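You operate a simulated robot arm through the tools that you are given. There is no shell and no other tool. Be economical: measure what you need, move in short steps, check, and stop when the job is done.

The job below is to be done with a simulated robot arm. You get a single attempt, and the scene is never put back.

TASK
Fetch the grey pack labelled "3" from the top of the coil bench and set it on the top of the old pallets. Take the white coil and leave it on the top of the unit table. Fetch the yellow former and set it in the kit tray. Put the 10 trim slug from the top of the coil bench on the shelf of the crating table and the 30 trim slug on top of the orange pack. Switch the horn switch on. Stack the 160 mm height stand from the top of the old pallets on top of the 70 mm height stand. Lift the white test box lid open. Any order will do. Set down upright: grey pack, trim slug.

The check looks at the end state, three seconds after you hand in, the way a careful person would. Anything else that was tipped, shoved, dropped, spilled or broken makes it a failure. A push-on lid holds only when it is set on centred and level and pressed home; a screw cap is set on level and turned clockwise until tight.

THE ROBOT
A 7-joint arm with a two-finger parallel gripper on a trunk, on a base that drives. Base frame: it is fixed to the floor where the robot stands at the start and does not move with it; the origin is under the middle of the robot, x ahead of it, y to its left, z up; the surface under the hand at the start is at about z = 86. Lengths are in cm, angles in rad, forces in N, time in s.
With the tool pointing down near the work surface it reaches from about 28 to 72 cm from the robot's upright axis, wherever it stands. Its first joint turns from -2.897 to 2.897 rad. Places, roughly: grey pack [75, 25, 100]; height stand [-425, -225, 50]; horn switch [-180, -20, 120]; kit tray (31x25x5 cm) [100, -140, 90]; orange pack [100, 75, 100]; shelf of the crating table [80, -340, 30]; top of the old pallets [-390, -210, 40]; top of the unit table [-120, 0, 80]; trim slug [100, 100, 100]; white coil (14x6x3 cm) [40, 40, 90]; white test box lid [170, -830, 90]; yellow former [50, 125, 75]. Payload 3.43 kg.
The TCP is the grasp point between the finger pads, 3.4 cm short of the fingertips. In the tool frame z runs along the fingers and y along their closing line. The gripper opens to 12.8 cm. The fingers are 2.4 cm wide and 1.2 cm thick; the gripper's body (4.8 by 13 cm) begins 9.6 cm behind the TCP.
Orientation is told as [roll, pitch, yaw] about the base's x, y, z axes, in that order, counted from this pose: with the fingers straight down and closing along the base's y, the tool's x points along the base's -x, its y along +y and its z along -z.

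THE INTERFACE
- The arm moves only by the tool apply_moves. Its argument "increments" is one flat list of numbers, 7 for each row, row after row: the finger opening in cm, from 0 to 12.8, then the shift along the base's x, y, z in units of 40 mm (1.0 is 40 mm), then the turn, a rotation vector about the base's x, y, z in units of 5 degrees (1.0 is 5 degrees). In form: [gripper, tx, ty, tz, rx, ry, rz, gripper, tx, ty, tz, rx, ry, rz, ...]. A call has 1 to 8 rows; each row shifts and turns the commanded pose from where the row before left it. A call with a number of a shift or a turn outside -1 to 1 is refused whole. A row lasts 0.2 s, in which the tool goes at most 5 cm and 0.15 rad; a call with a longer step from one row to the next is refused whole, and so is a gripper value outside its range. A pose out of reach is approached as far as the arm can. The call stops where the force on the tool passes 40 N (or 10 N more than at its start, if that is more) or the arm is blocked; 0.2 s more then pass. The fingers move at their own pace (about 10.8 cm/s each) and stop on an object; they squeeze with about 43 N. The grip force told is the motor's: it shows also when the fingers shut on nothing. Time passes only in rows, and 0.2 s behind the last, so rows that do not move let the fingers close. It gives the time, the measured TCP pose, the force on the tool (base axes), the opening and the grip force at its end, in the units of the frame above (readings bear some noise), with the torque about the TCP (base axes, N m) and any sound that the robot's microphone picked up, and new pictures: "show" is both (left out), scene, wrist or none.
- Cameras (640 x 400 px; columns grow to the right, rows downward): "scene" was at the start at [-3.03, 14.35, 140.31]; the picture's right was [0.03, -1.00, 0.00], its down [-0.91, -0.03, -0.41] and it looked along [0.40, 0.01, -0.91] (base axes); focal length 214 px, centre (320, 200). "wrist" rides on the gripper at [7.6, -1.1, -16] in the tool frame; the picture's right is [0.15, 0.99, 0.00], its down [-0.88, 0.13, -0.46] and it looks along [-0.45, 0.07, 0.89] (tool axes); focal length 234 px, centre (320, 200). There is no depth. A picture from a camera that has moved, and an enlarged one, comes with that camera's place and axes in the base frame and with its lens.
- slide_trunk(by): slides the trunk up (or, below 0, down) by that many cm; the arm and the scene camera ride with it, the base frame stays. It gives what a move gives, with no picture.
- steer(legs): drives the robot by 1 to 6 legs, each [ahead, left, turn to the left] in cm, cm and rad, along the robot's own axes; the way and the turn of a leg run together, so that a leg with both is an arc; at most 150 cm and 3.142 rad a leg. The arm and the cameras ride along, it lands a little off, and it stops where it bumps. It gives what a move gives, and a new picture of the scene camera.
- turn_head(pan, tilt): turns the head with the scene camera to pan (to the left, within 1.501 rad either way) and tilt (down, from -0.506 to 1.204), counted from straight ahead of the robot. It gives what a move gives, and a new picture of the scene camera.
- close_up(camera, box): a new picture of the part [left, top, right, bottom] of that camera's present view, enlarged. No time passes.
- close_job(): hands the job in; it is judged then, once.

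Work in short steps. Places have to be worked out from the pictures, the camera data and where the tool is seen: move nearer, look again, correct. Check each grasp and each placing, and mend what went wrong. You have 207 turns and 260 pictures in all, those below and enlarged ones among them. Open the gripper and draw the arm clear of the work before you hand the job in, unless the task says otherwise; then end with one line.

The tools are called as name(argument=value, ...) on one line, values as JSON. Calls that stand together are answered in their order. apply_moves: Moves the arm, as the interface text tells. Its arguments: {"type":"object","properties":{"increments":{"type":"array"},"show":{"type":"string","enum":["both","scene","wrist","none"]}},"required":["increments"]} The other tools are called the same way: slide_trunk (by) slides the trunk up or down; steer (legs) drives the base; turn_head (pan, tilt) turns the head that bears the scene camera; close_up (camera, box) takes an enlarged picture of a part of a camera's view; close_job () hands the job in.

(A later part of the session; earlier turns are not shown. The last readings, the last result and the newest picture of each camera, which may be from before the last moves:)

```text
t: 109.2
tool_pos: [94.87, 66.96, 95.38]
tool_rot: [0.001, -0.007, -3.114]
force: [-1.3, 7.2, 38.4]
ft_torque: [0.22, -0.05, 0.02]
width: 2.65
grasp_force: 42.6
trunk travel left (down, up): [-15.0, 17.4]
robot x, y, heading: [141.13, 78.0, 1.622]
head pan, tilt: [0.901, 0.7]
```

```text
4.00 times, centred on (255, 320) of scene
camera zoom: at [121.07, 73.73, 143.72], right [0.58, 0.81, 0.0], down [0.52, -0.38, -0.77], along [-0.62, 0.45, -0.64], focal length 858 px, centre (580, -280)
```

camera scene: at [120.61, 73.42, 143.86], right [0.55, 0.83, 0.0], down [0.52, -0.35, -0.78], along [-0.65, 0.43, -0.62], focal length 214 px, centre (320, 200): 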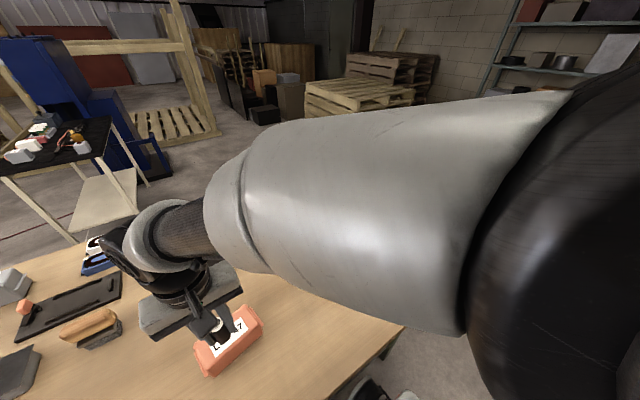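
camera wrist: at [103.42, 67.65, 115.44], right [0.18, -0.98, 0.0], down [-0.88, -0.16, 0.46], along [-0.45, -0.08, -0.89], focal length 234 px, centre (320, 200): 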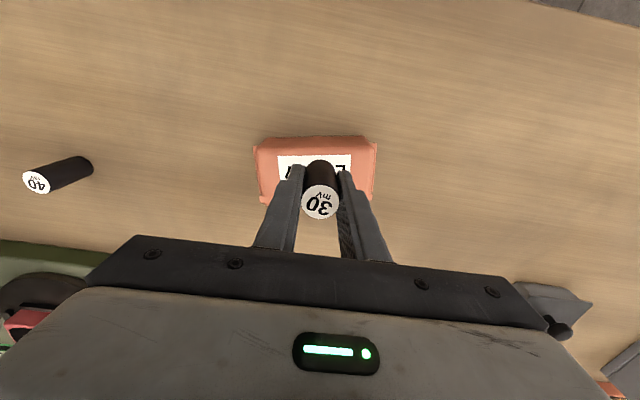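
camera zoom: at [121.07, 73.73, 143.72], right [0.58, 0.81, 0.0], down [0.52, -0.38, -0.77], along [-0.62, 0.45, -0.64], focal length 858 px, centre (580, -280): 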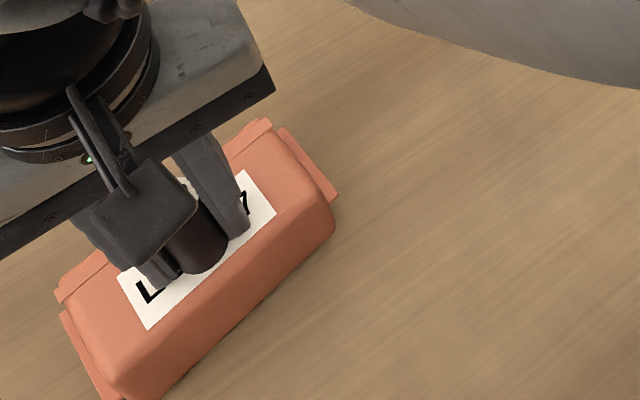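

Seated; relieve the pressing force, then release and rise.

apply_moves(increments=[0, 0, 0, 0.12, 0, 0, 0, 0, 0, 0, 0, 0, 0, 0, 4.5, 0, 0, 0, 0, 0, 0, 4.5, 0, 0, 0, 0, 0, 0, 4.5, 0, 0, 0.3, 0, 0, 0, 4.5, 0, 0, 1, 0, 0, 0, 4.5, 0, 0, 1, 0, 0, 0, 4.5, 0, 0, 1, 0, 0, 0], show="both")

```text
t: 111.0
tool_pos: [94.97, 67.56, 107.84]
tool_rot: [0.008, 0.026, -3.131]
force: [-0.6, 0.3, -0.6]
ft_torque: [0.0, -0.05, 0.0]
width: 4.53
grasp_force: 0.0
trunk travel left (down, up): [-15.0, 17.4]
robot x, y, heading: [141.66, 78.12, 1.621]
head pan, tilt: [0.901, 0.7]
camera scene: at [123.02, 76.19, 144.68], right [0.85, 0.53, 0.0], down [0.29, -0.46, -0.84], along [-0.45, 0.71, -0.55], focal length 214 px, centre (320, 200)
camera wrist: at [102.04, 68.89, 124.07], right [0.15, -0.99, 0.01], down [-0.89, -0.13, 0.43], along [-0.43, -0.08, -0.9], focal length 234 px, centre (320, 200)
```

scene: 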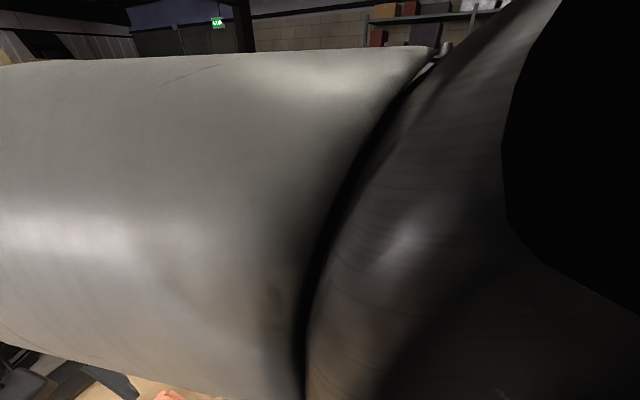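
wrist: 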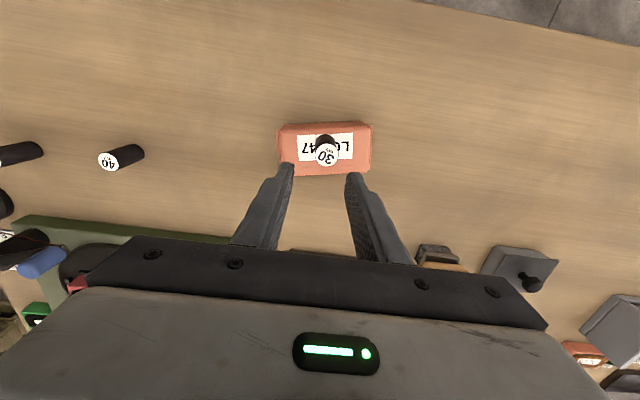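

The 30 slug stands on the pack. The elbow is crowding the head here; I move out over the 10 slug.

apply_moves(increments=[6, 0, 0.5, 0.8, 0, 0, 0, 6, 0, 0.9, 0.5, 0, 0, 0, 6, -0.1, 0.9, 0, 0, 0, 0, 6, -0.2, 0.95, 0, 0, 0, 0, 6, -0.2, 0.95, 0, 0, 0, 0, 6, -0.2, 0.95, 0, 0, 0, 0, 6, -0.3, 0.95, 0, 0, 0, 0, 6, -0.3, 0.95, 0, 0, 0, 0], show="none")

apply_moves(increments=[6, -0.4, 0.9, 0, 0, 0, 0, 6, -0.4, 0.9, 0, 0, 0, 0, 6, -0.2, 0.9, 0, 0, 0, 0, 6, 0, 0.9, 0, 0, 0, 0, 6, 0, 0, 0, 0, 0, 0], show="both")

```text
t: 112.8
tool_pos: [89.81, 95.13, 114.06]
tool_rot: [0.0, 0.002, -3.113]
force: [0.2, -0.3, 0.2]
ft_torque: [0.01, 0.02, 0.0]
width: 6.02
grasp_force: 0.0
trunk travel left (down, up): [-15.0, 17.4]
robot x, y, heading: [141.17, 78.11, 1.619]
head pan, tilt: [0.901, 0.7]
```

```text
t: 114.0
tool_pos: [85.84, 109.7, 114.22]
tool_rot: [0.002, 0.0, -3.111]
force: [0.5, 0.1, 0.1]
ft_torque: [-0.04, 0.03, -0.02]
width: 6.01
grasp_force: 0.0
trunk travel left (down, up): [-15.0, 17.4]
robot x, y, heading: [141.22, 77.53, 1.62]
head pan, tilt: [0.901, 0.7]
camera scene: at [120.86, 73.62, 143.64], right [0.58, 0.81, 0.0], down [0.52, -0.38, -0.76], along [-0.62, 0.45, -0.64], focal length 214 px, centre (320, 200)
camera wrist: at [93.41, 111.01, 130.21], right [0.18, -0.98, 0.0], down [-0.88, -0.16, 0.46], along [-0.45, -0.08, -0.89], focal length 234 px, centre (320, 200)
```

scene: 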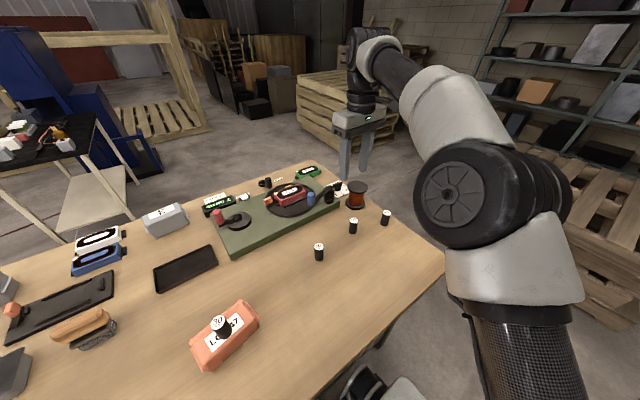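
wrist: 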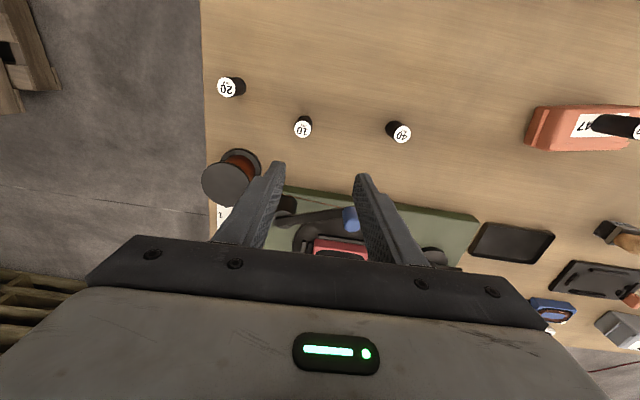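

10 slug at ≈(85.7, 112.7); spool top (z≈95) clears the hand body. Descend with a check.

apply_moves(increments=[6, -0.02, 0.72, -0.6, 0, 0, 0, 6, 0, 0, -1, 0, 0, 0, 6, 0, 0, -1, 0, 0, 0, 6, 0, 0, -1, 0, 0, 0, 6, 0, 0, -0.7, 0, 0, 0, 6, 0, 0, 0, 0, 0, 0], show="wrist")

```text
t: 115.4
tool_pos: [85.72, 112.27, 96.88]
tool_rot: [0.001, 0.001, -3.115]
force: [-0.5, -0.6, 0.4]
ft_torque: [0.01, 0.0, -0.02]
width: 5.99
grasp_force: 0.0
trunk travel left (down, up): [-15.0, 17.4]
robot x, y, heading: [141.58, 78.05, 1.614]
head pan, tilt: [0.901, 0.7]
camera wrist: at [93.25, 113.63, 112.95], right [0.17, -0.98, 0.0], down [-0.88, -0.16, 0.46], along [-0.45, -0.08, -0.89], focal length 234 px, centre (320, 200)
```

wrist: 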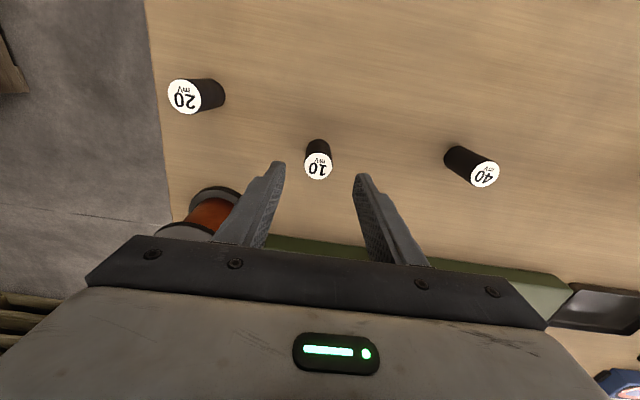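

Aligned. Descend and close.

apply_moves(increments=[6, 0, 0.05, -0.8, 0, 0, 0, 6, 0, 0, -0.8, 0, 0, 0, 6, 0, 0, 0, 0, 0, 0, 0, 0, 0, 0, 0, 0, 0, 0, 0, 0, 0, 0, 0, 0, 0, 0, 0, 0, 0, 0, 0], show="none")

apply_moves(increments=[0, 0, 0, 0.9, 0, 0, 0, 0, 0, 0, 1, 0, 0, 0, 0, 0, 0, 1, 0, 0, 0, 0, 0, 0, 1, 0, 0, 0, 0, 0, 0, 1, 0, 0, 0, 0, 0, 0, 1, 0, 0, 0], show="wrist")

```text
t: 116.8
tool_pos: [85.79, 112.48, 90.44]
tool_rot: [0.0, 0.0, -3.112]
force: [-0.4, 0.9, 0.1]
ft_torque: [0.07, -0.03, 0.01]
width: 2.67
grasp_force: 43.3
trunk travel left (down, up): [-15.0, 17.4]
robot x, y, heading: [141.03, 78.08, 1.618]
head pan, tilt: [0.901, 0.7]
```

```text
t: 118.2
tool_pos: [85.54, 112.56, 113.86]
tool_rot: [0.002, 0.002, -3.113]
force: [0.4, -0.2, -1.1]
ft_torque: [0.02, -0.02, -0.01]
width: 2.66
grasp_force: 43.2
trunk travel left (down, up): [-15.0, 17.4]
robot x, y, heading: [141.43, 78.47, 1.62]
head pan, tilt: [0.901, 0.7]
camera wrist: at [93.28, 113.79, 130.08], right [0.18, -0.98, 0.0], down [-0.88, -0.16, 0.45], along [-0.45, -0.08, -0.89], focal length 234 px, centre (320, 200)
```

wrist: 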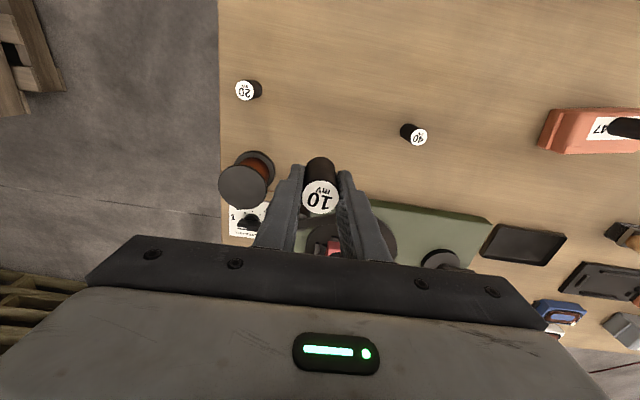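

Slug 10 held. Pull the arm in front of the robot, then drive back round to the right end of the bench and to the front of the crating table.

apply_moves(increments=[0, 0.9, 0.4, 0.2, 0, 0, 0, 0, 0.9, 0.4, 0.2, 0, 0, 0, 0, 0.9, 0.4, 0, 0, 0, 0, 0, 0.9, 0.4, 0, 0, 0, 0, 0, 0.9, 0.4, 0, 0, 0, 0, 0, 0.9, 0.4, 0, 0, 0, 0, 0, 0.9, 0.4, 0, 0, 0, 0, 0, 0.9, 0.4, 0, 0, 0, 0], show="none")

turn_head(pan=-0.5, tilt=0.6)

steer(legs=[[-145, 0, 0], [-138, 0, 0], [0, 0, -1.62], [-130, 0, 0]])

```text
t: 120.0
tool_pos: [114.48, 125.19, 115.53]
tool_rot: [-0.001, -0.001, -3.111]
force: [-0.6, 0.4, -0.4]
ft_torque: [0.01, -0.04, 0.03]
width: 2.6
grasp_force: 42.9
trunk travel left (down, up): [-15.0, 17.4]
robot x, y, heading: [141.03, 77.87, 1.621]
head pan, tilt: [0.901, 0.7]
```

```text
t: 121.5
tool_pos: [114.48, 125.23, 115.37]
tool_rot: [0.001, 0.002, -3.112]
force: [-0.8, 0.0, -0.2]
ft_torque: [-0.01, 0.01, 0.02]
width: 2.63
grasp_force: 43.0
trunk travel left (down, up): [-15.0, 17.4]
robot x, y, heading: [141.32, 78.4, 1.614]
head pan, tilt: [-0.499, 0.6]
camera scene: at [131.61, 76.63, 144.51], right [0.9, -0.43, 0.0], down [-0.25, -0.51, -0.83], along [0.36, 0.74, -0.56], focal length 214 px, centre (320, 200)
```

scene: 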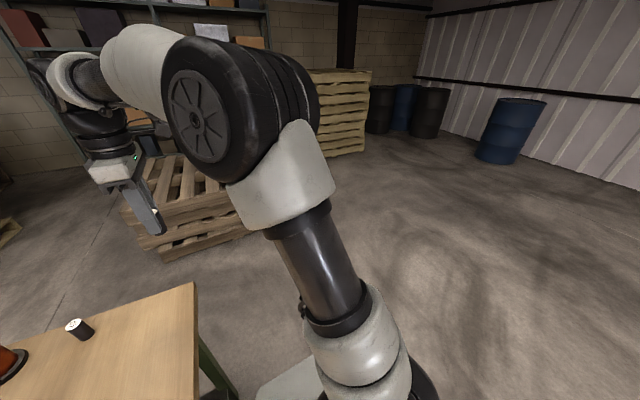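

```text
t: 145.5
tool_pos: [70.81, -182.7, 115.53]
tool_rot: [-0.001, 0.0, 1.56]
force: [0.0, 0.0, -0.8]
ft_torque: [0.02, 0.03, -0.02]
width: 2.61
grasp_force: 43.0
trunk travel left (down, up): [-15.0, 17.4]
robot x, y, heading: [23.3, -207.82, 0.012]
head pan, tilt: [-0.499, 0.6]
camera scene: at [21.51, -197.79, 144.51], right [-0.47, -0.88, 0.0], down [-0.5, 0.27, -0.83], along [0.73, -0.39, -0.56], focal length 214 px, centre (320, 200)
```

scene: 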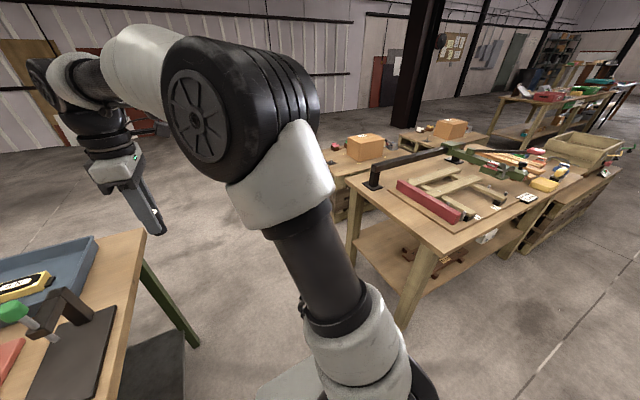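

The crating table has an open lower shelf. I go to its front side and look under it.

steer(legs=[[-60, 0, 0], [0, -115, 0]])

turn_head(pan=0.3, tilt=0.85)

```text
t: 160.0
tool_pos: [10.06, -301.61, 115.54]
tool_rot: [0.001, 0.0, 1.532]
force: [0.3, 0.4, -0.9]
ft_torque: [0.0, 0.0, 0.02]
width: 2.61
grasp_force: 43.4
trunk travel left (down, up): [-15.0, 17.4]
robot x, y, heading: [-39.22, -324.89, -0.019]
head pan, tilt: [-0.499, 0.6]
camera scene: at [-39.76, -315.21, 144.51], right [-0.5, -0.87, 0.0], down [-0.49, 0.28, -0.83], along [0.72, -0.41, -0.56], focal length 214 px, centre (320, 200)
```

scene: 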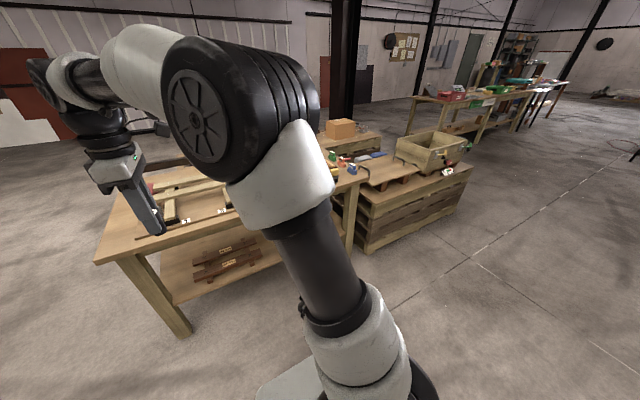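

```text
t: 161.2
tool_pos: [10.1, -301.6, 115.51]
tool_rot: [0.0, 0.0, 1.533]
force: [0.9, 0.2, -1.3]
ft_torque: [0.0, 0.0, 0.0]
width: 2.6
grasp_force: 43.1
trunk travel left (down, up): [-15.0, 17.4]
robot x, y, heading: [-38.74, -325.26, -0.02]
head pan, tilt: [0.3, 0.85]
camera scene: at [-39.92, -308.67, 142.42], right [0.28, -0.96, 0.0], down [-0.72, -0.21, -0.66], along [0.63, 0.18, -0.75], focal length 214 px, centre (320, 200)
```

scene: 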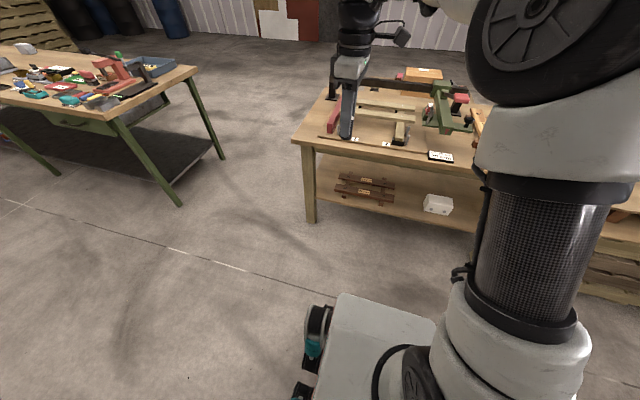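

The slug must be set down with the hand tilted to get under the table top, so I will regrasp it on the table's front strip. First drive closer and look at the tabletop.

steer(legs=[[36, -14, 0.02]])

turn_head(pan=0.0, tilt=0.9)

```text
t: 163.6
tool_pos: [45.16, -315.16, 115.56]
tool_rot: [-0.002, -0.001, 1.553]
force: [0.2, 0.3, -1.0]
ft_torque: [0.0, 0.01, -0.01]
width: 2.61
grasp_force: 42.4
trunk travel left (down, up): [-15.0, 17.4]
robot x, y, heading: [-3.19, -339.62, 0.001]
head pan, tilt: [0.3, 0.85]
camera scene: at [-4.66, -323.3, 142.42], right [0.3, -0.95, 0.0], down [-0.72, -0.22, -0.66], along [0.63, 0.2, -0.75], focal length 214 px, centre (320, 200)
```

scene: 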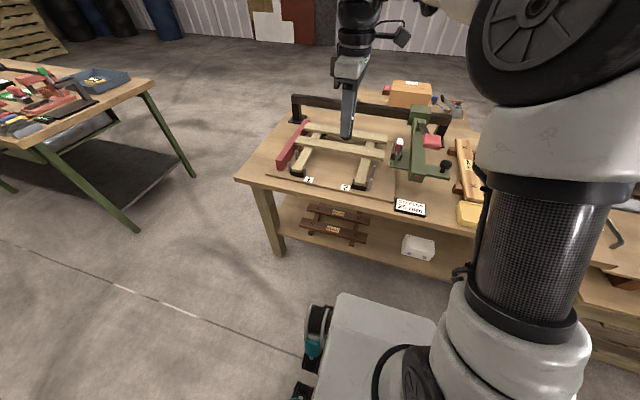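

```text
t: 164.4
tool_pos: [45.09, -315.0, 115.48]
tool_rot: [0.001, -0.001, 1.554]
force: [-1.3, 0.2, -1.3]
ft_torque: [-0.02, 0.01, 0.01]
width: 2.61
grasp_force: 43.0
trunk travel left (down, up): [-15.0, 17.4]
robot x, y, heading: [-3.33, -339.78, 0.001]
head pan, tilt: [0.0, 0.901]
camera scene: at [-4.57, -325.61, 142.03], right [0.0, -1.0, 0.0], down [-0.78, 0.0, -0.62], along [0.62, 0.0, -0.78], focal length 214 px, centre (320, 200)
```

scene: 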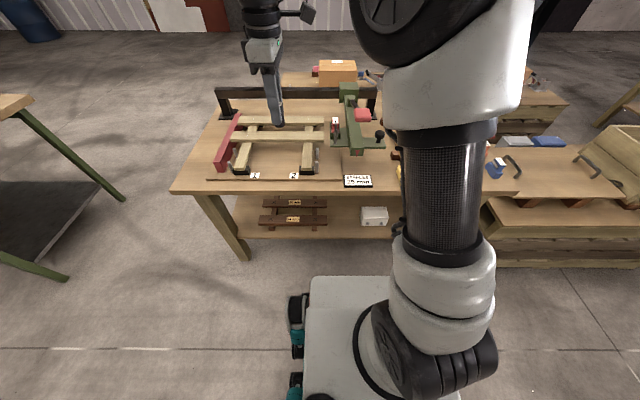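

There is a free patch between the white label and the yellow block at about (57, −350). I move the slug over it and look with the wrist camera.

apply_moves(increments=[0, 0.3, -0.9, 0, 0, 0, -1, 0, 0.3, -0.9, 0, 0, 0, -1, 0, 0.3, -0.9, 0, 0, 0, -1, 0, 0.3, -0.9, 0, 0, 0, -1, 0, 0.3, -0.9, 0, 0, 0, -1, 0, 0.3, -0.9, 0, 0, 0, -1, 0, 0.3, -0.9, 0, 0, 0, -1, 0, 0.3, -0.9, 0, 0, 0, -1], show="none")

apply_moves(increments=[0, 0.2, -0.9, -0.5, 0, 0, -1, 0, 0.2, -0.7, -0.5, 0, 0, -1, 0, 0, 0, -0.5, 0, 0, -1, 0, 0, 0, -0.5, 0, 0, -1, 0, 0, 0, -0.5, 0, 0, -1, 0, 0, 0, -0.5, 0, 0, -1, 0, 0, 0, -0.5, 0, 0, -1, 0, 0, 0, 0, 0, 0, -1], show="both")

```text
t: 166.2
tool_pos: [54.69, -343.91, 115.51]
tool_rot: [0.0, 0.001, 0.853]
force: [-0.4, 0.1, -1.7]
ft_torque: [0.01, 0.01, 0.0]
width: 2.63
grasp_force: 42.8
trunk travel left (down, up): [-15.0, 17.4]
robot x, y, heading: [-3.34, -340.0, 0.003]
head pan, tilt: [0.0, 0.901]
```

```text
t: 168.0
tool_pos: [56.31, -350.25, 101.43]
tool_rot: [0.0, 0.0, 0.155]
force: [-0.4, 0.9, -0.6]
ft_torque: [0.0, 0.02, -0.01]
width: 2.63
grasp_force: 42.7
trunk travel left (down, up): [-15.0, 17.4]
robot x, y, heading: [-3.23, -340.03, 0.004]
head pan, tilt: [0.0, 0.901]
camera scene: at [-4.57, -325.62, 142.03], right [0.0, -1.0, 0.0], down [-0.78, 0.0, -0.62], along [0.62, 0.0, -0.78], focal length 214 px, centre (320, 200)
camera wrist: at [49.01, -352.62, 117.48], right [-0.3, 0.95, 0.0], down [0.85, 0.26, 0.46], along [0.44, 0.14, -0.89], focal length 234 px, centre (320, 200)
```

scene: 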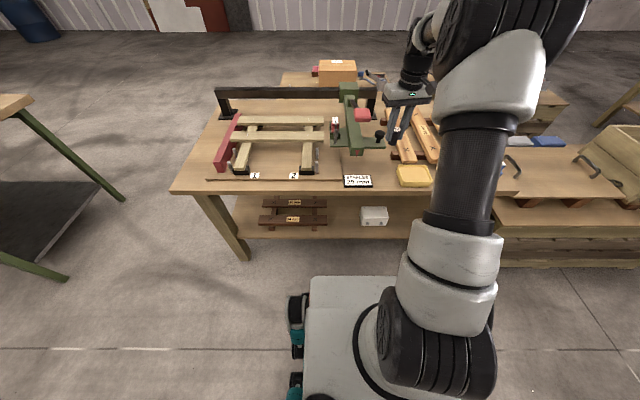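
wrist: 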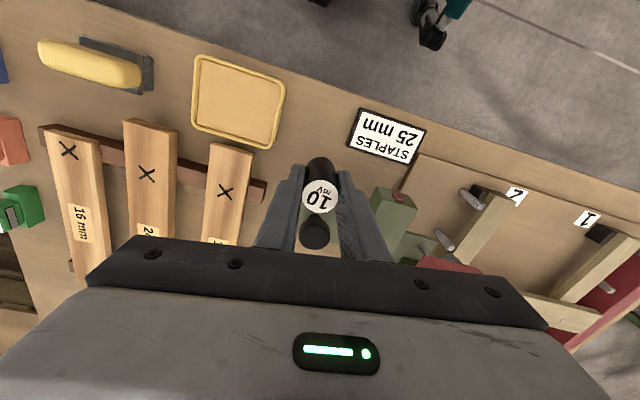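

The patch at (55, −350.5) is clear. Lower toward it.

apply_moves(increments=[0, -0.2, -0.05, -1, 0, 0, -1, 0, -0.15, 0, -1, 0, 0, -1, 0, 0, 0, -1, 0, 0, 0, 0, 0, 0, -0.8, 0, 0, 0, 0, 0, 0, 0, 0, 0, 0], show="wrist")

```text
t: 169.2
tool_pos: [55.01, -350.29, 86.38]
tool_rot: [0.0, -0.001, -0.018]
force: [-0.6, 0.9, -1.3]
ft_torque: [0.0, 0.0, 0.01]
width: 2.63
grasp_force: 43.1
trunk travel left (down, up): [-15.0, 17.4]
robot x, y, heading: [-3.15, -340.28, -0.0]
head pan, tilt: [0.0, 0.901]
camera wrist: at [47.41, -351.39, 102.46], right [-0.13, 0.99, 0.0], down [0.88, 0.11, 0.46], along [0.45, 0.06, -0.89], focal length 234 px, centre (320, 200)
```

wrist: 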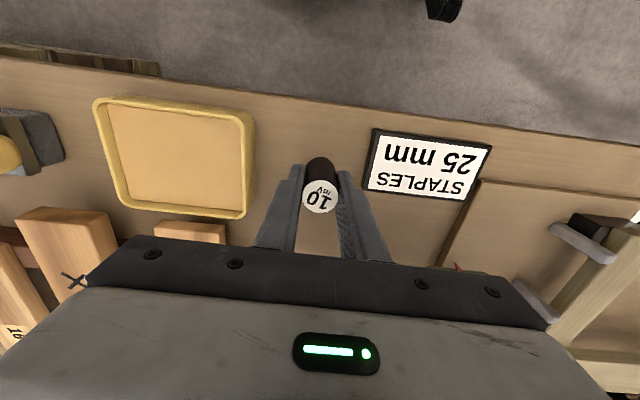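

apply_moves(increments=[0, 0, 0, -0.15, 0, 0, 0, 0, 0, 0, -0.15, 0, 0, 0, 0, 0, 0, -0.15, 0, 0, 0], show="none")

apply_moves(increments=[0, 0, 0, -0.1, 0, 0, 0, 0, 0, 0, -0.1, 0, 0, 0], show="none")

```text
t: 170.0
tool_pos: [54.98, -350.38, 84.9]
tool_rot: [-0.001, -0.005, -0.017]
force: [-3.1, 1.0, 15.7]
ft_torque: [0.09, 0.36, 0.0]
width: 2.59
grasp_force: 42.9
trunk travel left (down, up): [-15.0, 17.4]
robot x, y, heading: [-2.98, -339.79, 0.001]
head pan, tilt: [0.0, 0.901]
```

```text
t: 170.6
tool_pos: [55.06, -350.44, 84.13]
tool_rot: [-0.001, -0.01, -0.018]
force: [2.0, 2.8, 39.0]
ft_torque: [0.17, 0.08, -0.05]
width: 2.63
grasp_force: 43.5
trunk travel left (down, up): [-15.0, 17.4]
robot x, y, heading: [-3.31, -339.55, 0.001]
head pan, tilt: [0.0, 0.901]
```

Contact; relieve, release, and rise to see.

apply_moves(increments=[0, 0, 0, 0.2, 0, 0, 0, 0, 0, 0, 0, 0, 0, 0, 5, 0, 0, 0, 0, 0, 0, 5, 0, 0, 0, 0, 0, 0, 5, 0, 0, 0.3, 0, 0, 0, 5, 0, 0, 1, 0, 0, 0, 5, 0, 0, 1, 0, 0, 0, 5, -0.5, 0, 0.8, 0, 0, 0], show="wrist")

```text
t: 172.4
tool_pos: [52.93, -350.59, 96.96]
tool_rot: [-0.001, 0.002, -0.017]
force: [0.5, -0.1, -0.5]
ft_torque: [0.0, 0.0, -0.01]
width: 4.98
grasp_force: 0.0
trunk travel left (down, up): [-15.0, 17.4]
robot x, y, heading: [-3.43, -339.81, 0.005]
head pan, tilt: [0.0, 0.901]
camera wrist: at [45.38, -351.59, 112.95], right [-0.13, 0.99, 0.0], down [0.88, 0.11, 0.46], along [0.45, 0.06, -0.89], focal length 234 px, centre (320, 200)
```

wrist: 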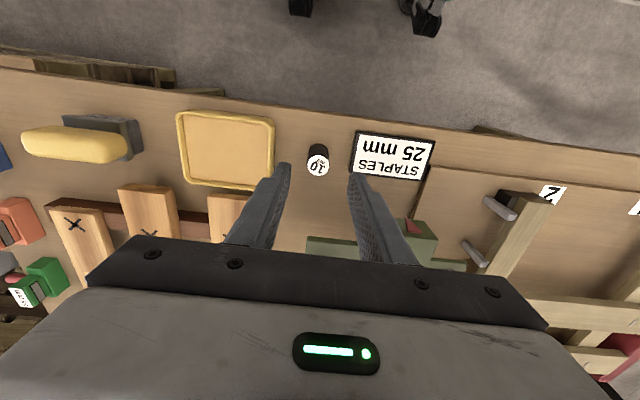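

Slug stands upright at (54.8, −350.5). Back the base a bit and tilt the hand 50° forward.

steer(legs=[[-10, 0, 0]])

apply_moves(increments=[6, 0, 0, 0, 0, -1, 0, 6, 0, 0, 0, 0, -1, 0, 6, 0, 0, 0, 0, -1, 0, 6, 0, 0, 0, 0, -1, 0, 6, 0, 0, 0, 0, -1, 0], show="none")

apply_moves(increments=[6, 0, 0, 0, 0, -1, 0, 6, 0, 0, 0, 0, -1, 0, 6, 0, 0, 0, 0, -1, 0, 6, 0, 0, 0, 0, -1, 0, 6, 0, 0, 0, 0, -1, 0, 6, 0, 0, 0, 0, 0, 0], show="both")

```text
t: 173.5
tool_pos: [43.08, -350.6, 96.86]
tool_rot: [0.0, 0.0, -0.018]
force: [0.4, 0.1, -0.8]
ft_torque: [-0.02, 0.0, -0.05]
width: 5.04
grasp_force: 0.0
trunk travel left (down, up): [-15.0, 17.4]
robot x, y, heading: [-13.11, -339.89, 0.003]
head pan, tilt: [0.0, 0.901]
camera scene: at [-14.48, -325.63, 142.03], right [0.0, -1.0, 0.0], down [-0.78, 0.0, -0.62], along [0.62, 0.0, -0.78], focal length 214 px, centre (320, 200)
```

scene: 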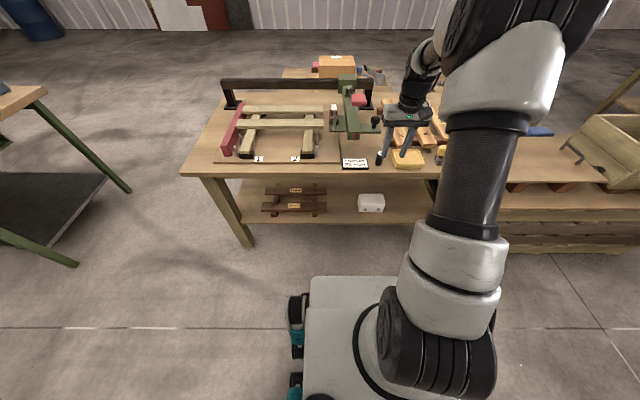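

```text
t: 174.7
tool_pos: [42.97, -350.67, 96.94]
tool_rot: [0.009, -0.437, -0.021]
force: [-0.4, -0.8, 0.8]
ft_torque: [0.01, -0.01, 0.02]
width: 5.97
grasp_force: 0.0
trunk travel left (down, up): [-15.0, 17.4]
robot x, y, heading: [-13.07, -340.05, 0.004]
head pan, tilt: [0.0, 0.901]
```

```text
t: 176.1
tool_pos: [42.87, -350.59, 96.8]
tool_rot: [0.023, -0.874, -0.029]
force: [-0.5, 0.9, -0.4]
ft_torque: [0.02, -0.02, 0.02]
width: 6.01
grasp_force: 0.0
trunk travel left (down, up): [-15.0, 17.4]
robot x, y, heading: [-12.92, -340.0, 0.004]
head pan, tilt: [0.0, 0.901]
camera scene: at [-14.49, -325.64, 142.03], right [0.0, -1.0, 0.0], down [-0.78, 0.0, -0.62], along [0.62, 0.0, -0.78], focal length 214 px, centre (320, 200)
camera wrist: at [25.91, -351.63, 101.38], right [-0.08, 0.99, -0.1], down [0.22, 0.11, 0.97], along [0.97, 0.06, -0.22], focal length 234 px, centre (320, 200)
```

scene: 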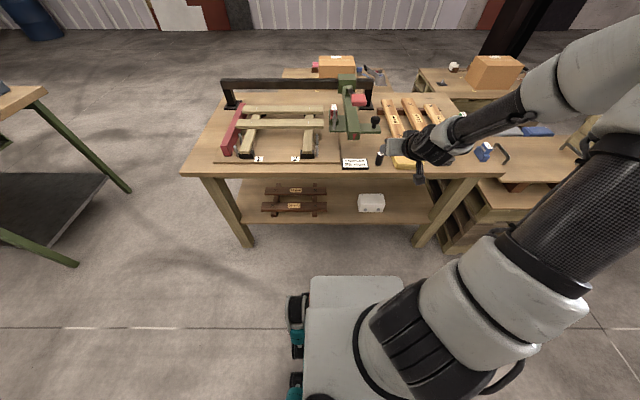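
wrist: 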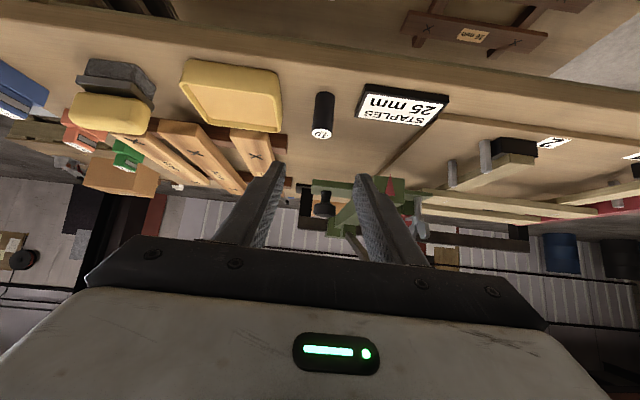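

The tilted pose works and the slug lies straight ahead. Approach along the tool axis.

apply_moves(increments=[6, 0.63, 0.02, -0.85, 0, 0, 0, 6, 0.63, 0, -0.85, 0, 0, 0, 6, 0.5, 0, -0.42, 0, 0, 0, 6, 0, 0, 0, 0, 0, 0], show="wrist")

```text
t: 177.1
tool_pos: [50.24, -350.39, 88.4]
tool_rot: [0.023, -0.873, -0.029]
force: [-0.5, -0.4, -0.2]
ft_torque: [-0.03, 0.04, -0.02]
width: 6.01
grasp_force: 0.1
trunk travel left (down, up): [-15.0, 17.4]
robot x, y, heading: [-12.97, -339.87, -0.001]
head pan, tilt: [0.0, 0.901]
camera wrist: at [33.0, -351.47, 92.94], right [-0.08, 0.99, -0.1], down [0.22, 0.11, 0.97], along [0.97, 0.06, -0.23], focal length 234 px, centre (320, 200)
```

wrist: 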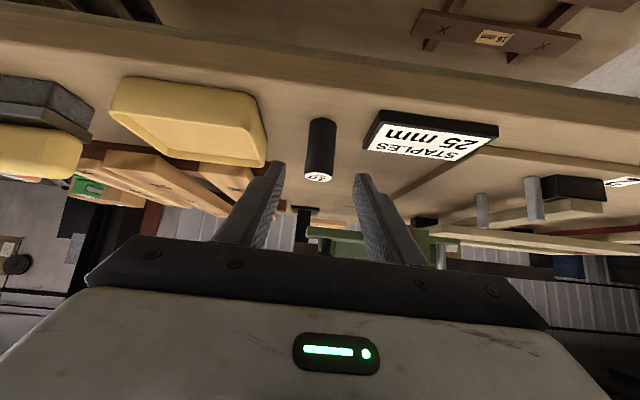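

Narrow the opening to 4.6 and move in on the slug, then close.

apply_moves(increments=[4.6, 0, 0, 0, 0, 0, 0, 4.6, 0.55, 0, -0.57, 0, 0, 0, 4.6, 0.55, 0, -0.57, 0, 0, 0, 4.6, 0, 0, 0, 0, 0, 0, 0, 0, 0, 0, 0, 0, 0, 0, 0, 0, 0, 0, 0, 0, 0, 0, 0, 0, 0, 0, 0], show="wrist")

```text
t: 178.7
tool_pos: [54.5, -350.57, 83.87]
tool_rot: [0.022, -0.874, -0.027]
force: [0.4, 0.3, 0.3]
ft_torque: [-0.02, -0.04, 0.02]
width: 2.61
grasp_force: 43.1
trunk travel left (down, up): [-15.0, 17.4]
robot x, y, heading: [-12.91, -339.52, 0.003]
head pan, tilt: [0.0, 0.901]
camera wrist: at [37.4, -351.58, 88.42], right [-0.08, 0.99, -0.1], down [0.22, 0.11, 0.97], along [0.97, 0.06, -0.23], focal length 234 px, centre (320, 200)
```

wrist: 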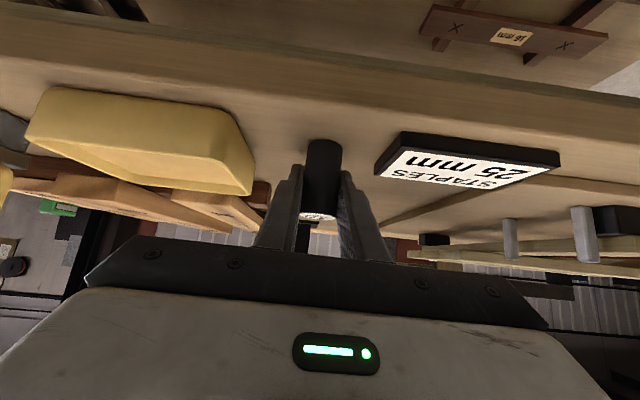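

Grip good. Lift, draw out in front of the table, and lower the trunk.

apply_moves(increments=[0, 0, 0, 0.8, 0, 0, 0, 0, 0, 0, 0.8, 0, 0, 0, 0, -1, 0, 0.2, 0, 0, 0, 0, -1, 0, 0, 0, 0, 0, 0, -1, 0, 0, 0, 0, 0, 0, -1, 0, 0, 0, 0, 0, 0, -1, 0, 0, 0, 0, 0], show="none")

slide_trunk(by=-15)

turn_head(pan=0.2, tilt=0.9)

```text
t: 180.3
tool_pos: [34.65, -350.4, 91.11]
tool_rot: [0.023, -0.872, -0.028]
force: [-0.7, 0.2, -1.5]
ft_torque: [-0.03, 0.01, 0.0]
width: 2.64
grasp_force: 42.7
trunk travel left (down, up): [-15.0, 17.4]
robot x, y, heading: [-12.72, -339.86, -0.003]
head pan, tilt: [0.0, 0.901]
```

```text
t: 182.1
tool_pos: [34.46, -350.51, 76.17]
tool_rot: [0.024, -0.874, -0.029]
force: [0.0, 0.2, -0.9]
ft_torque: [0.01, -0.02, -0.02]
width: 2.59
grasp_force: 42.7
trunk travel left (down, up): [0.0, 32.4]
robot x, y, heading: [-12.79, -339.84, 0.0]
head pan, tilt: [0.0, 0.901]
```

```text
t: 182.8
tool_pos: [34.51, -350.42, 76.1]
tool_rot: [0.022, -0.873, -0.027]
force: [0.3, -0.1, -1.3]
ft_torque: [-0.04, 0.02, 0.02]
width: 2.62
grasp_force: 43.2
trunk travel left (down, up): [0.0, 32.4]
robot x, y, heading: [-12.97, -339.54, 0.004]
head pan, tilt: [0.201, 0.901]
camera scene: at [-14.64, -324.13, 127.03], right [0.2, -0.98, 0.0], down [-0.77, -0.16, -0.62], along [0.61, 0.12, -0.78], focal length 214 px, centre (320, 200)
```

scene: 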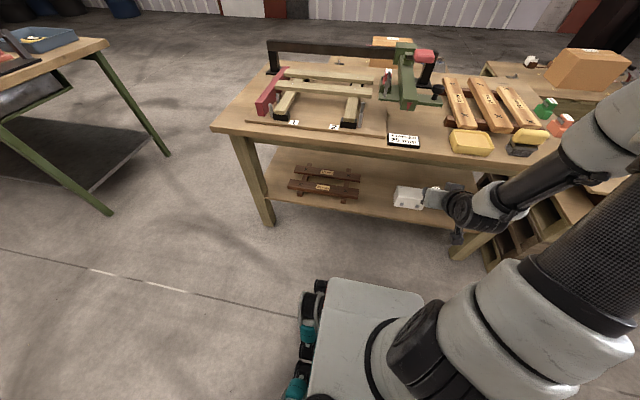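

Shelf surface is ~z 31, free spot about (66, −340.5). Lower the hand in front of the shelf.

apply_moves(increments=[0, 0, 0.4, -0.9, 0, 0, 0, 0, 0, 0.4, -0.9, 0, 0, 0, 0, 0, 0.4, -0.9, 0, 0, 0, 0, 0, 0.4, -0.9, 0, 0, 0, 0, 0, 0.4, -0.9, 0, 0, 0, 0, 0, 0.4, -0.9, 0, 0, 0, 0, 0, 0.1, -0.9, 0, 0, 0, 0, 0, 0, -0.9, 0, 0, 0], show="both")

```text
t: 184.6
tool_pos: [34.51, -340.26, 47.52]
tool_rot: [0.02, -0.873, -0.029]
force: [0.2, 0.3, -1.6]
ft_torque: [-0.01, 0.02, 0.01]
width: 2.61
grasp_force: 42.8
trunk travel left (down, up): [0.0, 32.4]
robot x, y, heading: [-13.23, -339.52, 0.001]
head pan, tilt: [0.201, 0.901]
camera scene: at [-14.65, -324.13, 127.04], right [0.2, -0.98, 0.0], down [-0.77, -0.16, -0.62], along [0.61, 0.12, -0.78], focal length 214 px, centre (320, 200)
camera wrist: at [17.34, -341.34, 52.03], right [-0.08, 0.99, -0.1], down [0.22, 0.11, 0.97], along [0.97, 0.06, -0.23], focal length 234 px, centre (320, 200)
```

scene: 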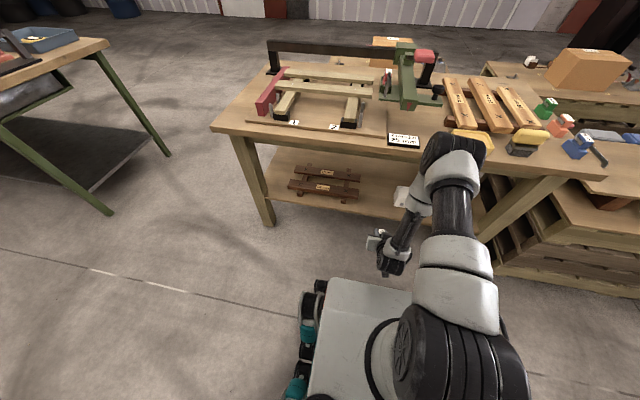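
wrist: 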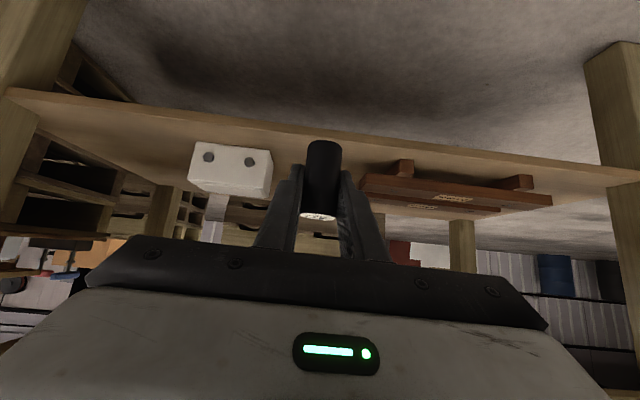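

Slug heads for the gap between the white box and the jig. Advance under the tabletop at safe height.

apply_moves(increments=[0, 0.5, 0, -0.8, 0, 0, 0, 0, 0.8, 0, -0.8, 0, 0, 0, 0, 1, 0, 0, 0, 0, 0, 0, 1, 0, 0, 0, 0, 0, 0, 1, 0, 0, 0, 0, 0, 0, 1, 0, 0, 0, 0, 0], show="both")

```text
t: 186.0
tool_pos: [55.69, -340.5, 40.93]
tool_rot: [0.022, -0.871, -0.03]
force: [-1.4, -0.5, -1.3]
ft_torque: [-0.01, 0.01, 0.03]
width: 2.59
grasp_force: 42.3
trunk travel left (down, up): [0.0, 32.4]
robot x, y, heading: [-13.13, -339.74, 0.006]
head pan, tilt: [0.201, 0.901]
camera scene: at [-14.64, -324.12, 127.03], right [0.2, -0.98, 0.0], down [-0.77, -0.16, -0.62], along [0.61, 0.12, -0.78], focal length 214 px, centre (320, 200)
camera wrist: at [38.67, -341.56, 45.43], right [-0.08, 0.99, -0.1], down [0.22, 0.11, 0.97], along [0.97, 0.06, -0.23], focal length 234 px, centre (320, 200)
```

scene: 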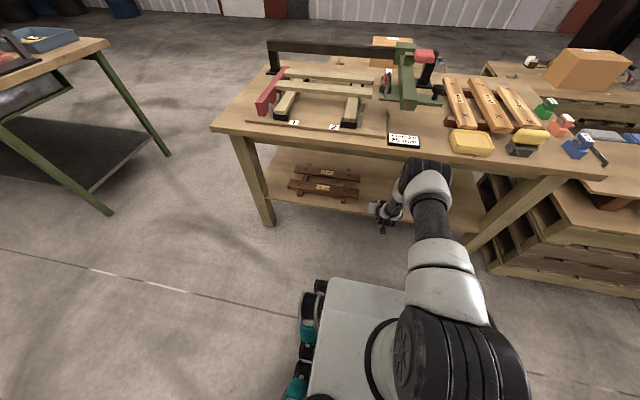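
wrist: 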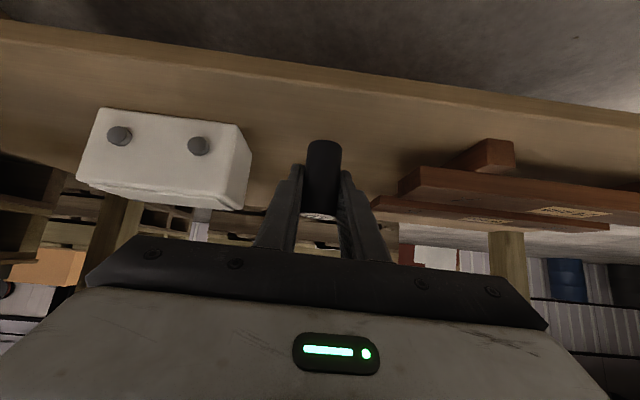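

The elbow comes close to the tabletop edge, so I back the base 8 cm and reach further instead.

steer(legs=[[-9, 0, 0]])

apply_moves(increments=[0, 1, 0, 0, 0, 0, 0, 0, 1, 0, 0, 0, 0, 0, 0, 1, 0, 0, 0, 0, 0, 0, 0.6, 0, -0.2, 0, 0, 0, 0, 0, 0, 0, 0, 0, 0], show="both")

```text
t: 187.1
tool_pos: [46.81, -340.63, 40.91]
tool_rot: [0.023, -0.871, -0.031]
force: [-0.4, 0.2, -0.6]
ft_torque: [0.0, -0.01, 0.04]
width: 2.59
grasp_force: 42.8
trunk travel left (down, up): [0.0, 32.4]
robot x, y, heading: [-21.84, -340.01, 0.001]
head pan, tilt: [0.201, 0.901]
camera scene: at [-23.44, -324.13, 127.03], right [0.2, -0.98, 0.0], down [-0.77, -0.16, -0.62], along [0.61, 0.12, -0.78], focal length 214 px, centre (320, 200)
```

scene: 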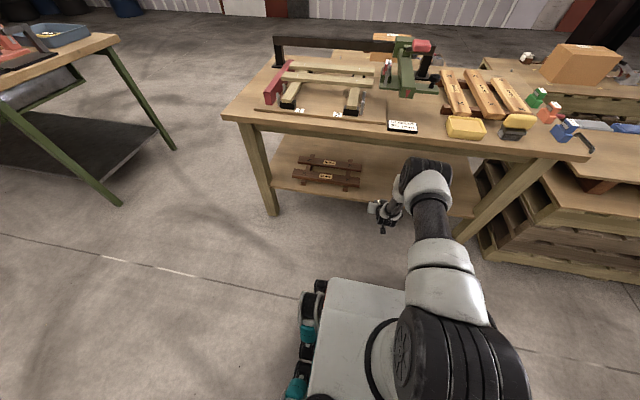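

```text
t: 188.3
tool_pos: [60.17, -341.02, 40.45]
tool_rot: [0.023, -0.871, -0.03]
force: [-0.2, -0.1, -2.0]
ft_torque: [0.0, 0.02, -0.01]
width: 2.61
grasp_force: 42.8
out of reach, approached as far as the arm can: row 4
trunk travel left (down, up): [0.0, 32.4]
robot x, y, heading: [-21.93, -339.89, -0.0]
head pan, tilt: [0.201, 0.901]
camera scene: at [-23.45, -324.13, 127.03], right [0.2, -0.98, 0.0], down [-0.77, -0.16, -0.62], along [0.61, 0.12, -0.78], focal length 214 px, centre (320, 200)
camera wrist: at [43.2, -342.02, 44.93], right [-0.08, 0.99, -0.1], down [0.22, 0.11, 0.97], along [0.97, 0.06, -0.23], focal length 234 px, centre (320, 200)
```

scene: 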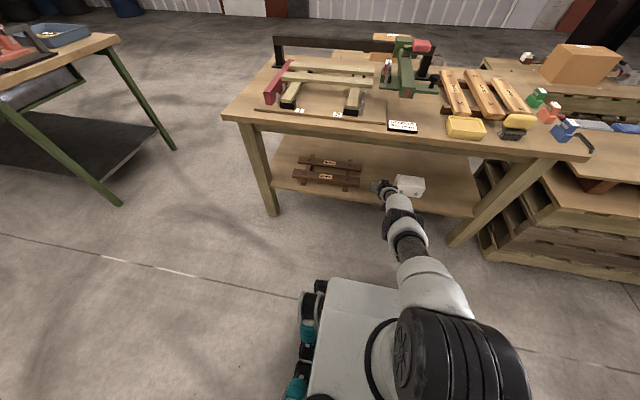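
wrist: 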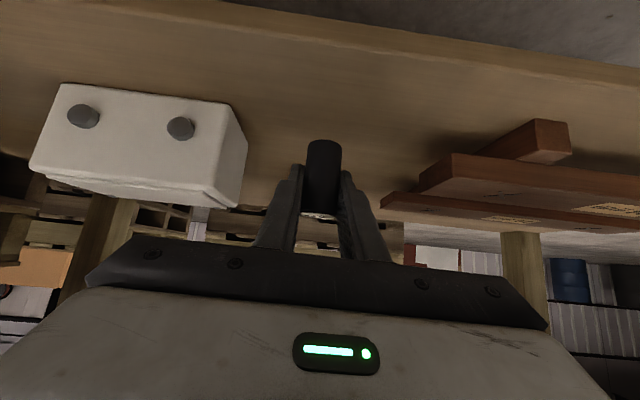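

Arm is stretched but well clear. Drive ahead 6 cm, then lower.

steer(legs=[[7, 0, 0]])

apply_moves(increments=[0, -0.5, 0.1, -0.4, 0, 0, 0, 0, -0.3, 0, -0.4, 0, 0, 0, 0, 0, 0, -0.2, 0, 0, 0], show="wrist")

```text
t: 189.3
tool_pos: [67.11, -340.92, 40.41]
tool_rot: [0.022, -0.874, -0.028]
force: [-1.1, 0.6, -1.9]
ft_torque: [0.0, 0.03, -0.01]
width: 2.62
grasp_force: 43.5
trunk travel left (down, up): [0.0, 32.4]
robot x, y, heading: [-14.93, -339.55, 0.004]
head pan, tilt: [0.201, 0.901]
camera scene: at [-16.67, -324.12, 127.03], right [0.2, -0.98, 0.0], down [-0.77, -0.16, -0.62], along [0.61, 0.12, -0.78], focal length 214 px, centre (320, 200)
```

scene: 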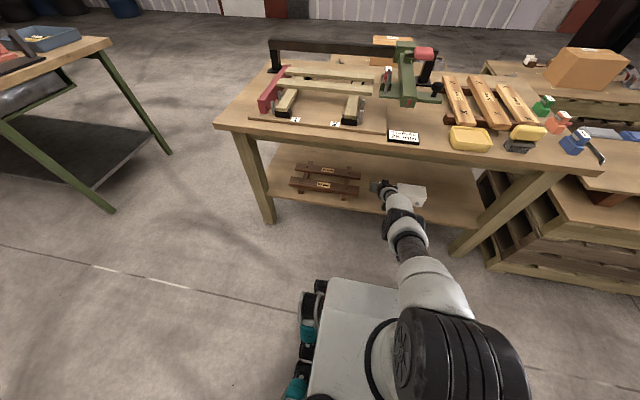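

```text
t: 190.1
tool_pos: [63.83, -340.51, 36.31]
tool_rot: [0.021, -0.872, -0.028]
force: [0.5, -0.3, -1.1]
ft_torque: [0.01, 0.03, -0.04]
width: 2.63
grasp_force: 43.1
trunk travel left (down, up): [0.0, 32.4]
robot x, y, heading: [-14.86, -339.6, 0.003]
head pan, tilt: [0.201, 0.901]
camera wrist: at [46.75, -341.58, 40.83], right [-0.08, 0.99, -0.1], down [0.22, 0.11, 0.97], along [0.97, 0.06, -0.23], focal length 234 px, centre (320, 200)
```

wrist: 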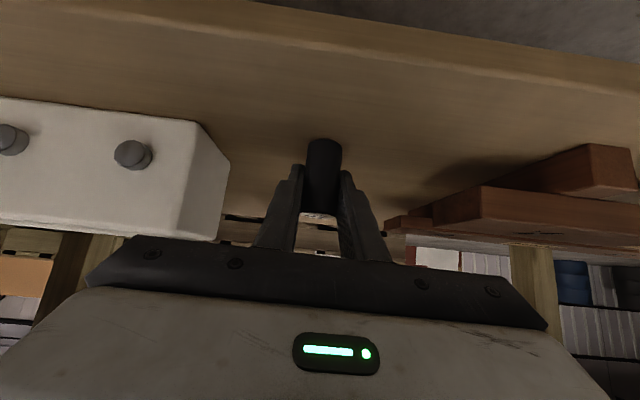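

Over the shelf, roughly 6 cm in from its edge. Lower in small steps.

apply_moves(increments=[0, 0, 0, -0.12, 0, 0, 0, 0, 0, 0, -0.12, 0, 0, 0, 0, 0, 0, -0.12, 0, 0, 0], show="none")

```text
t: 190.9
tool_pos: [64.04, -340.47, 35.98]
tool_rot: [0.021, -0.887, -0.028]
force: [3.0, -2.4, 23.6]
ft_torque: [-0.27, 0.08, 0.03]
width: 2.59
grasp_force: 43.0
out of reach, approached as far as the arm can: row 3
trunk travel left (down, up): [0.0, 32.4]
robot x, y, heading: [-15.11, -339.93, 0.001]
head pan, tilt: [0.201, 0.901]
```

Contact (24 N). Ease up a little, then look before releasing.

apply_moves(increments=[0, 0, 0, 0.15, 0, 0, 0, 0, 0, 0, 0, 0, 0, 0], show="wrist")

```text
t: 191.5
tool_pos: [63.57, -340.44, 35.93]
tool_rot: [0.023, -0.876, -0.027]
force: [6.6, 0.5, 13.9]
ft_torque: [-0.14, -0.19, 0.09]
width: 2.61
grasp_force: 42.9
trunk travel left (down, up): [0.0, 32.4]
robot x, y, heading: [-14.65, -340.11, -0.001]
head pan, tilt: [0.201, 0.901]
camera wrist: at [46.54, -341.49, 40.42], right [-0.08, 0.99, -0.1], down [0.21, 0.11, 0.97], along [0.97, 0.06, -0.22], focal length 234 px, centre (320, 200)
```

wrist: 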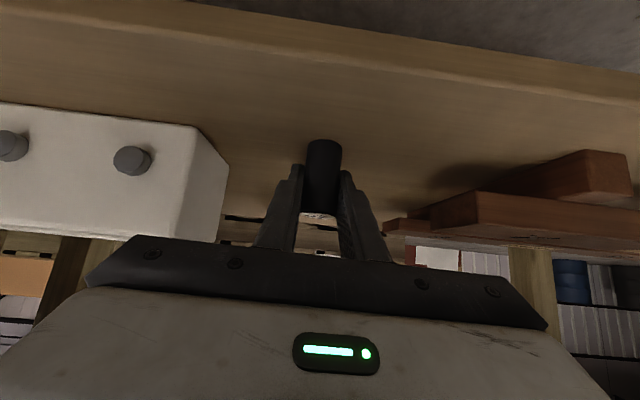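

Ease a touch more, open, and withdraw along the tool axis.

apply_moves(increments=[0, 0, 0, 0.08, 0, 0, 0, 4.6, 0, 0, 0, 0, 0, 0, 4.6, 0, 0, 0, 0, 0, 0, 4.6, -0.3, 0, 0.25, 0, 0, 0, 4.6, -0.7, 0, 0.58, 0, 0, 0, 4.6, -0.7, 0, 0.3, 0, 0, 0, 4.6, 0, 0, 0, 0, 0, 0], show="wrist")

```text
t: 193.1
tool_pos: [56.75, -340.57, 40.5]
tool_rot: [0.02, -0.873, -0.027]
force: [0.5, -0.1, -0.9]
ft_torque: [-0.01, 0.02, -0.01]
width: 4.57
grasp_force: 0.1
trunk travel left (down, up): [0.0, 32.4]
robot x, y, heading: [-15.13, -339.61, 0.005]
head pan, tilt: [0.201, 0.901]
camera wrist: at [39.73, -341.64, 45.02], right [-0.08, 0.99, -0.1], down [0.22, 0.11, 0.97], along [0.97, 0.06, -0.23], focal length 234 px, centre (320, 200)
```

wrist: 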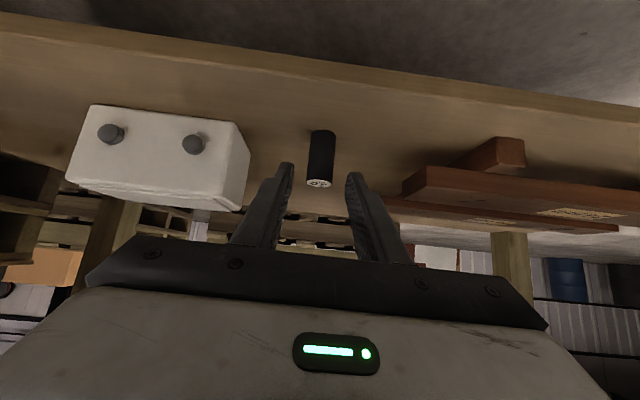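

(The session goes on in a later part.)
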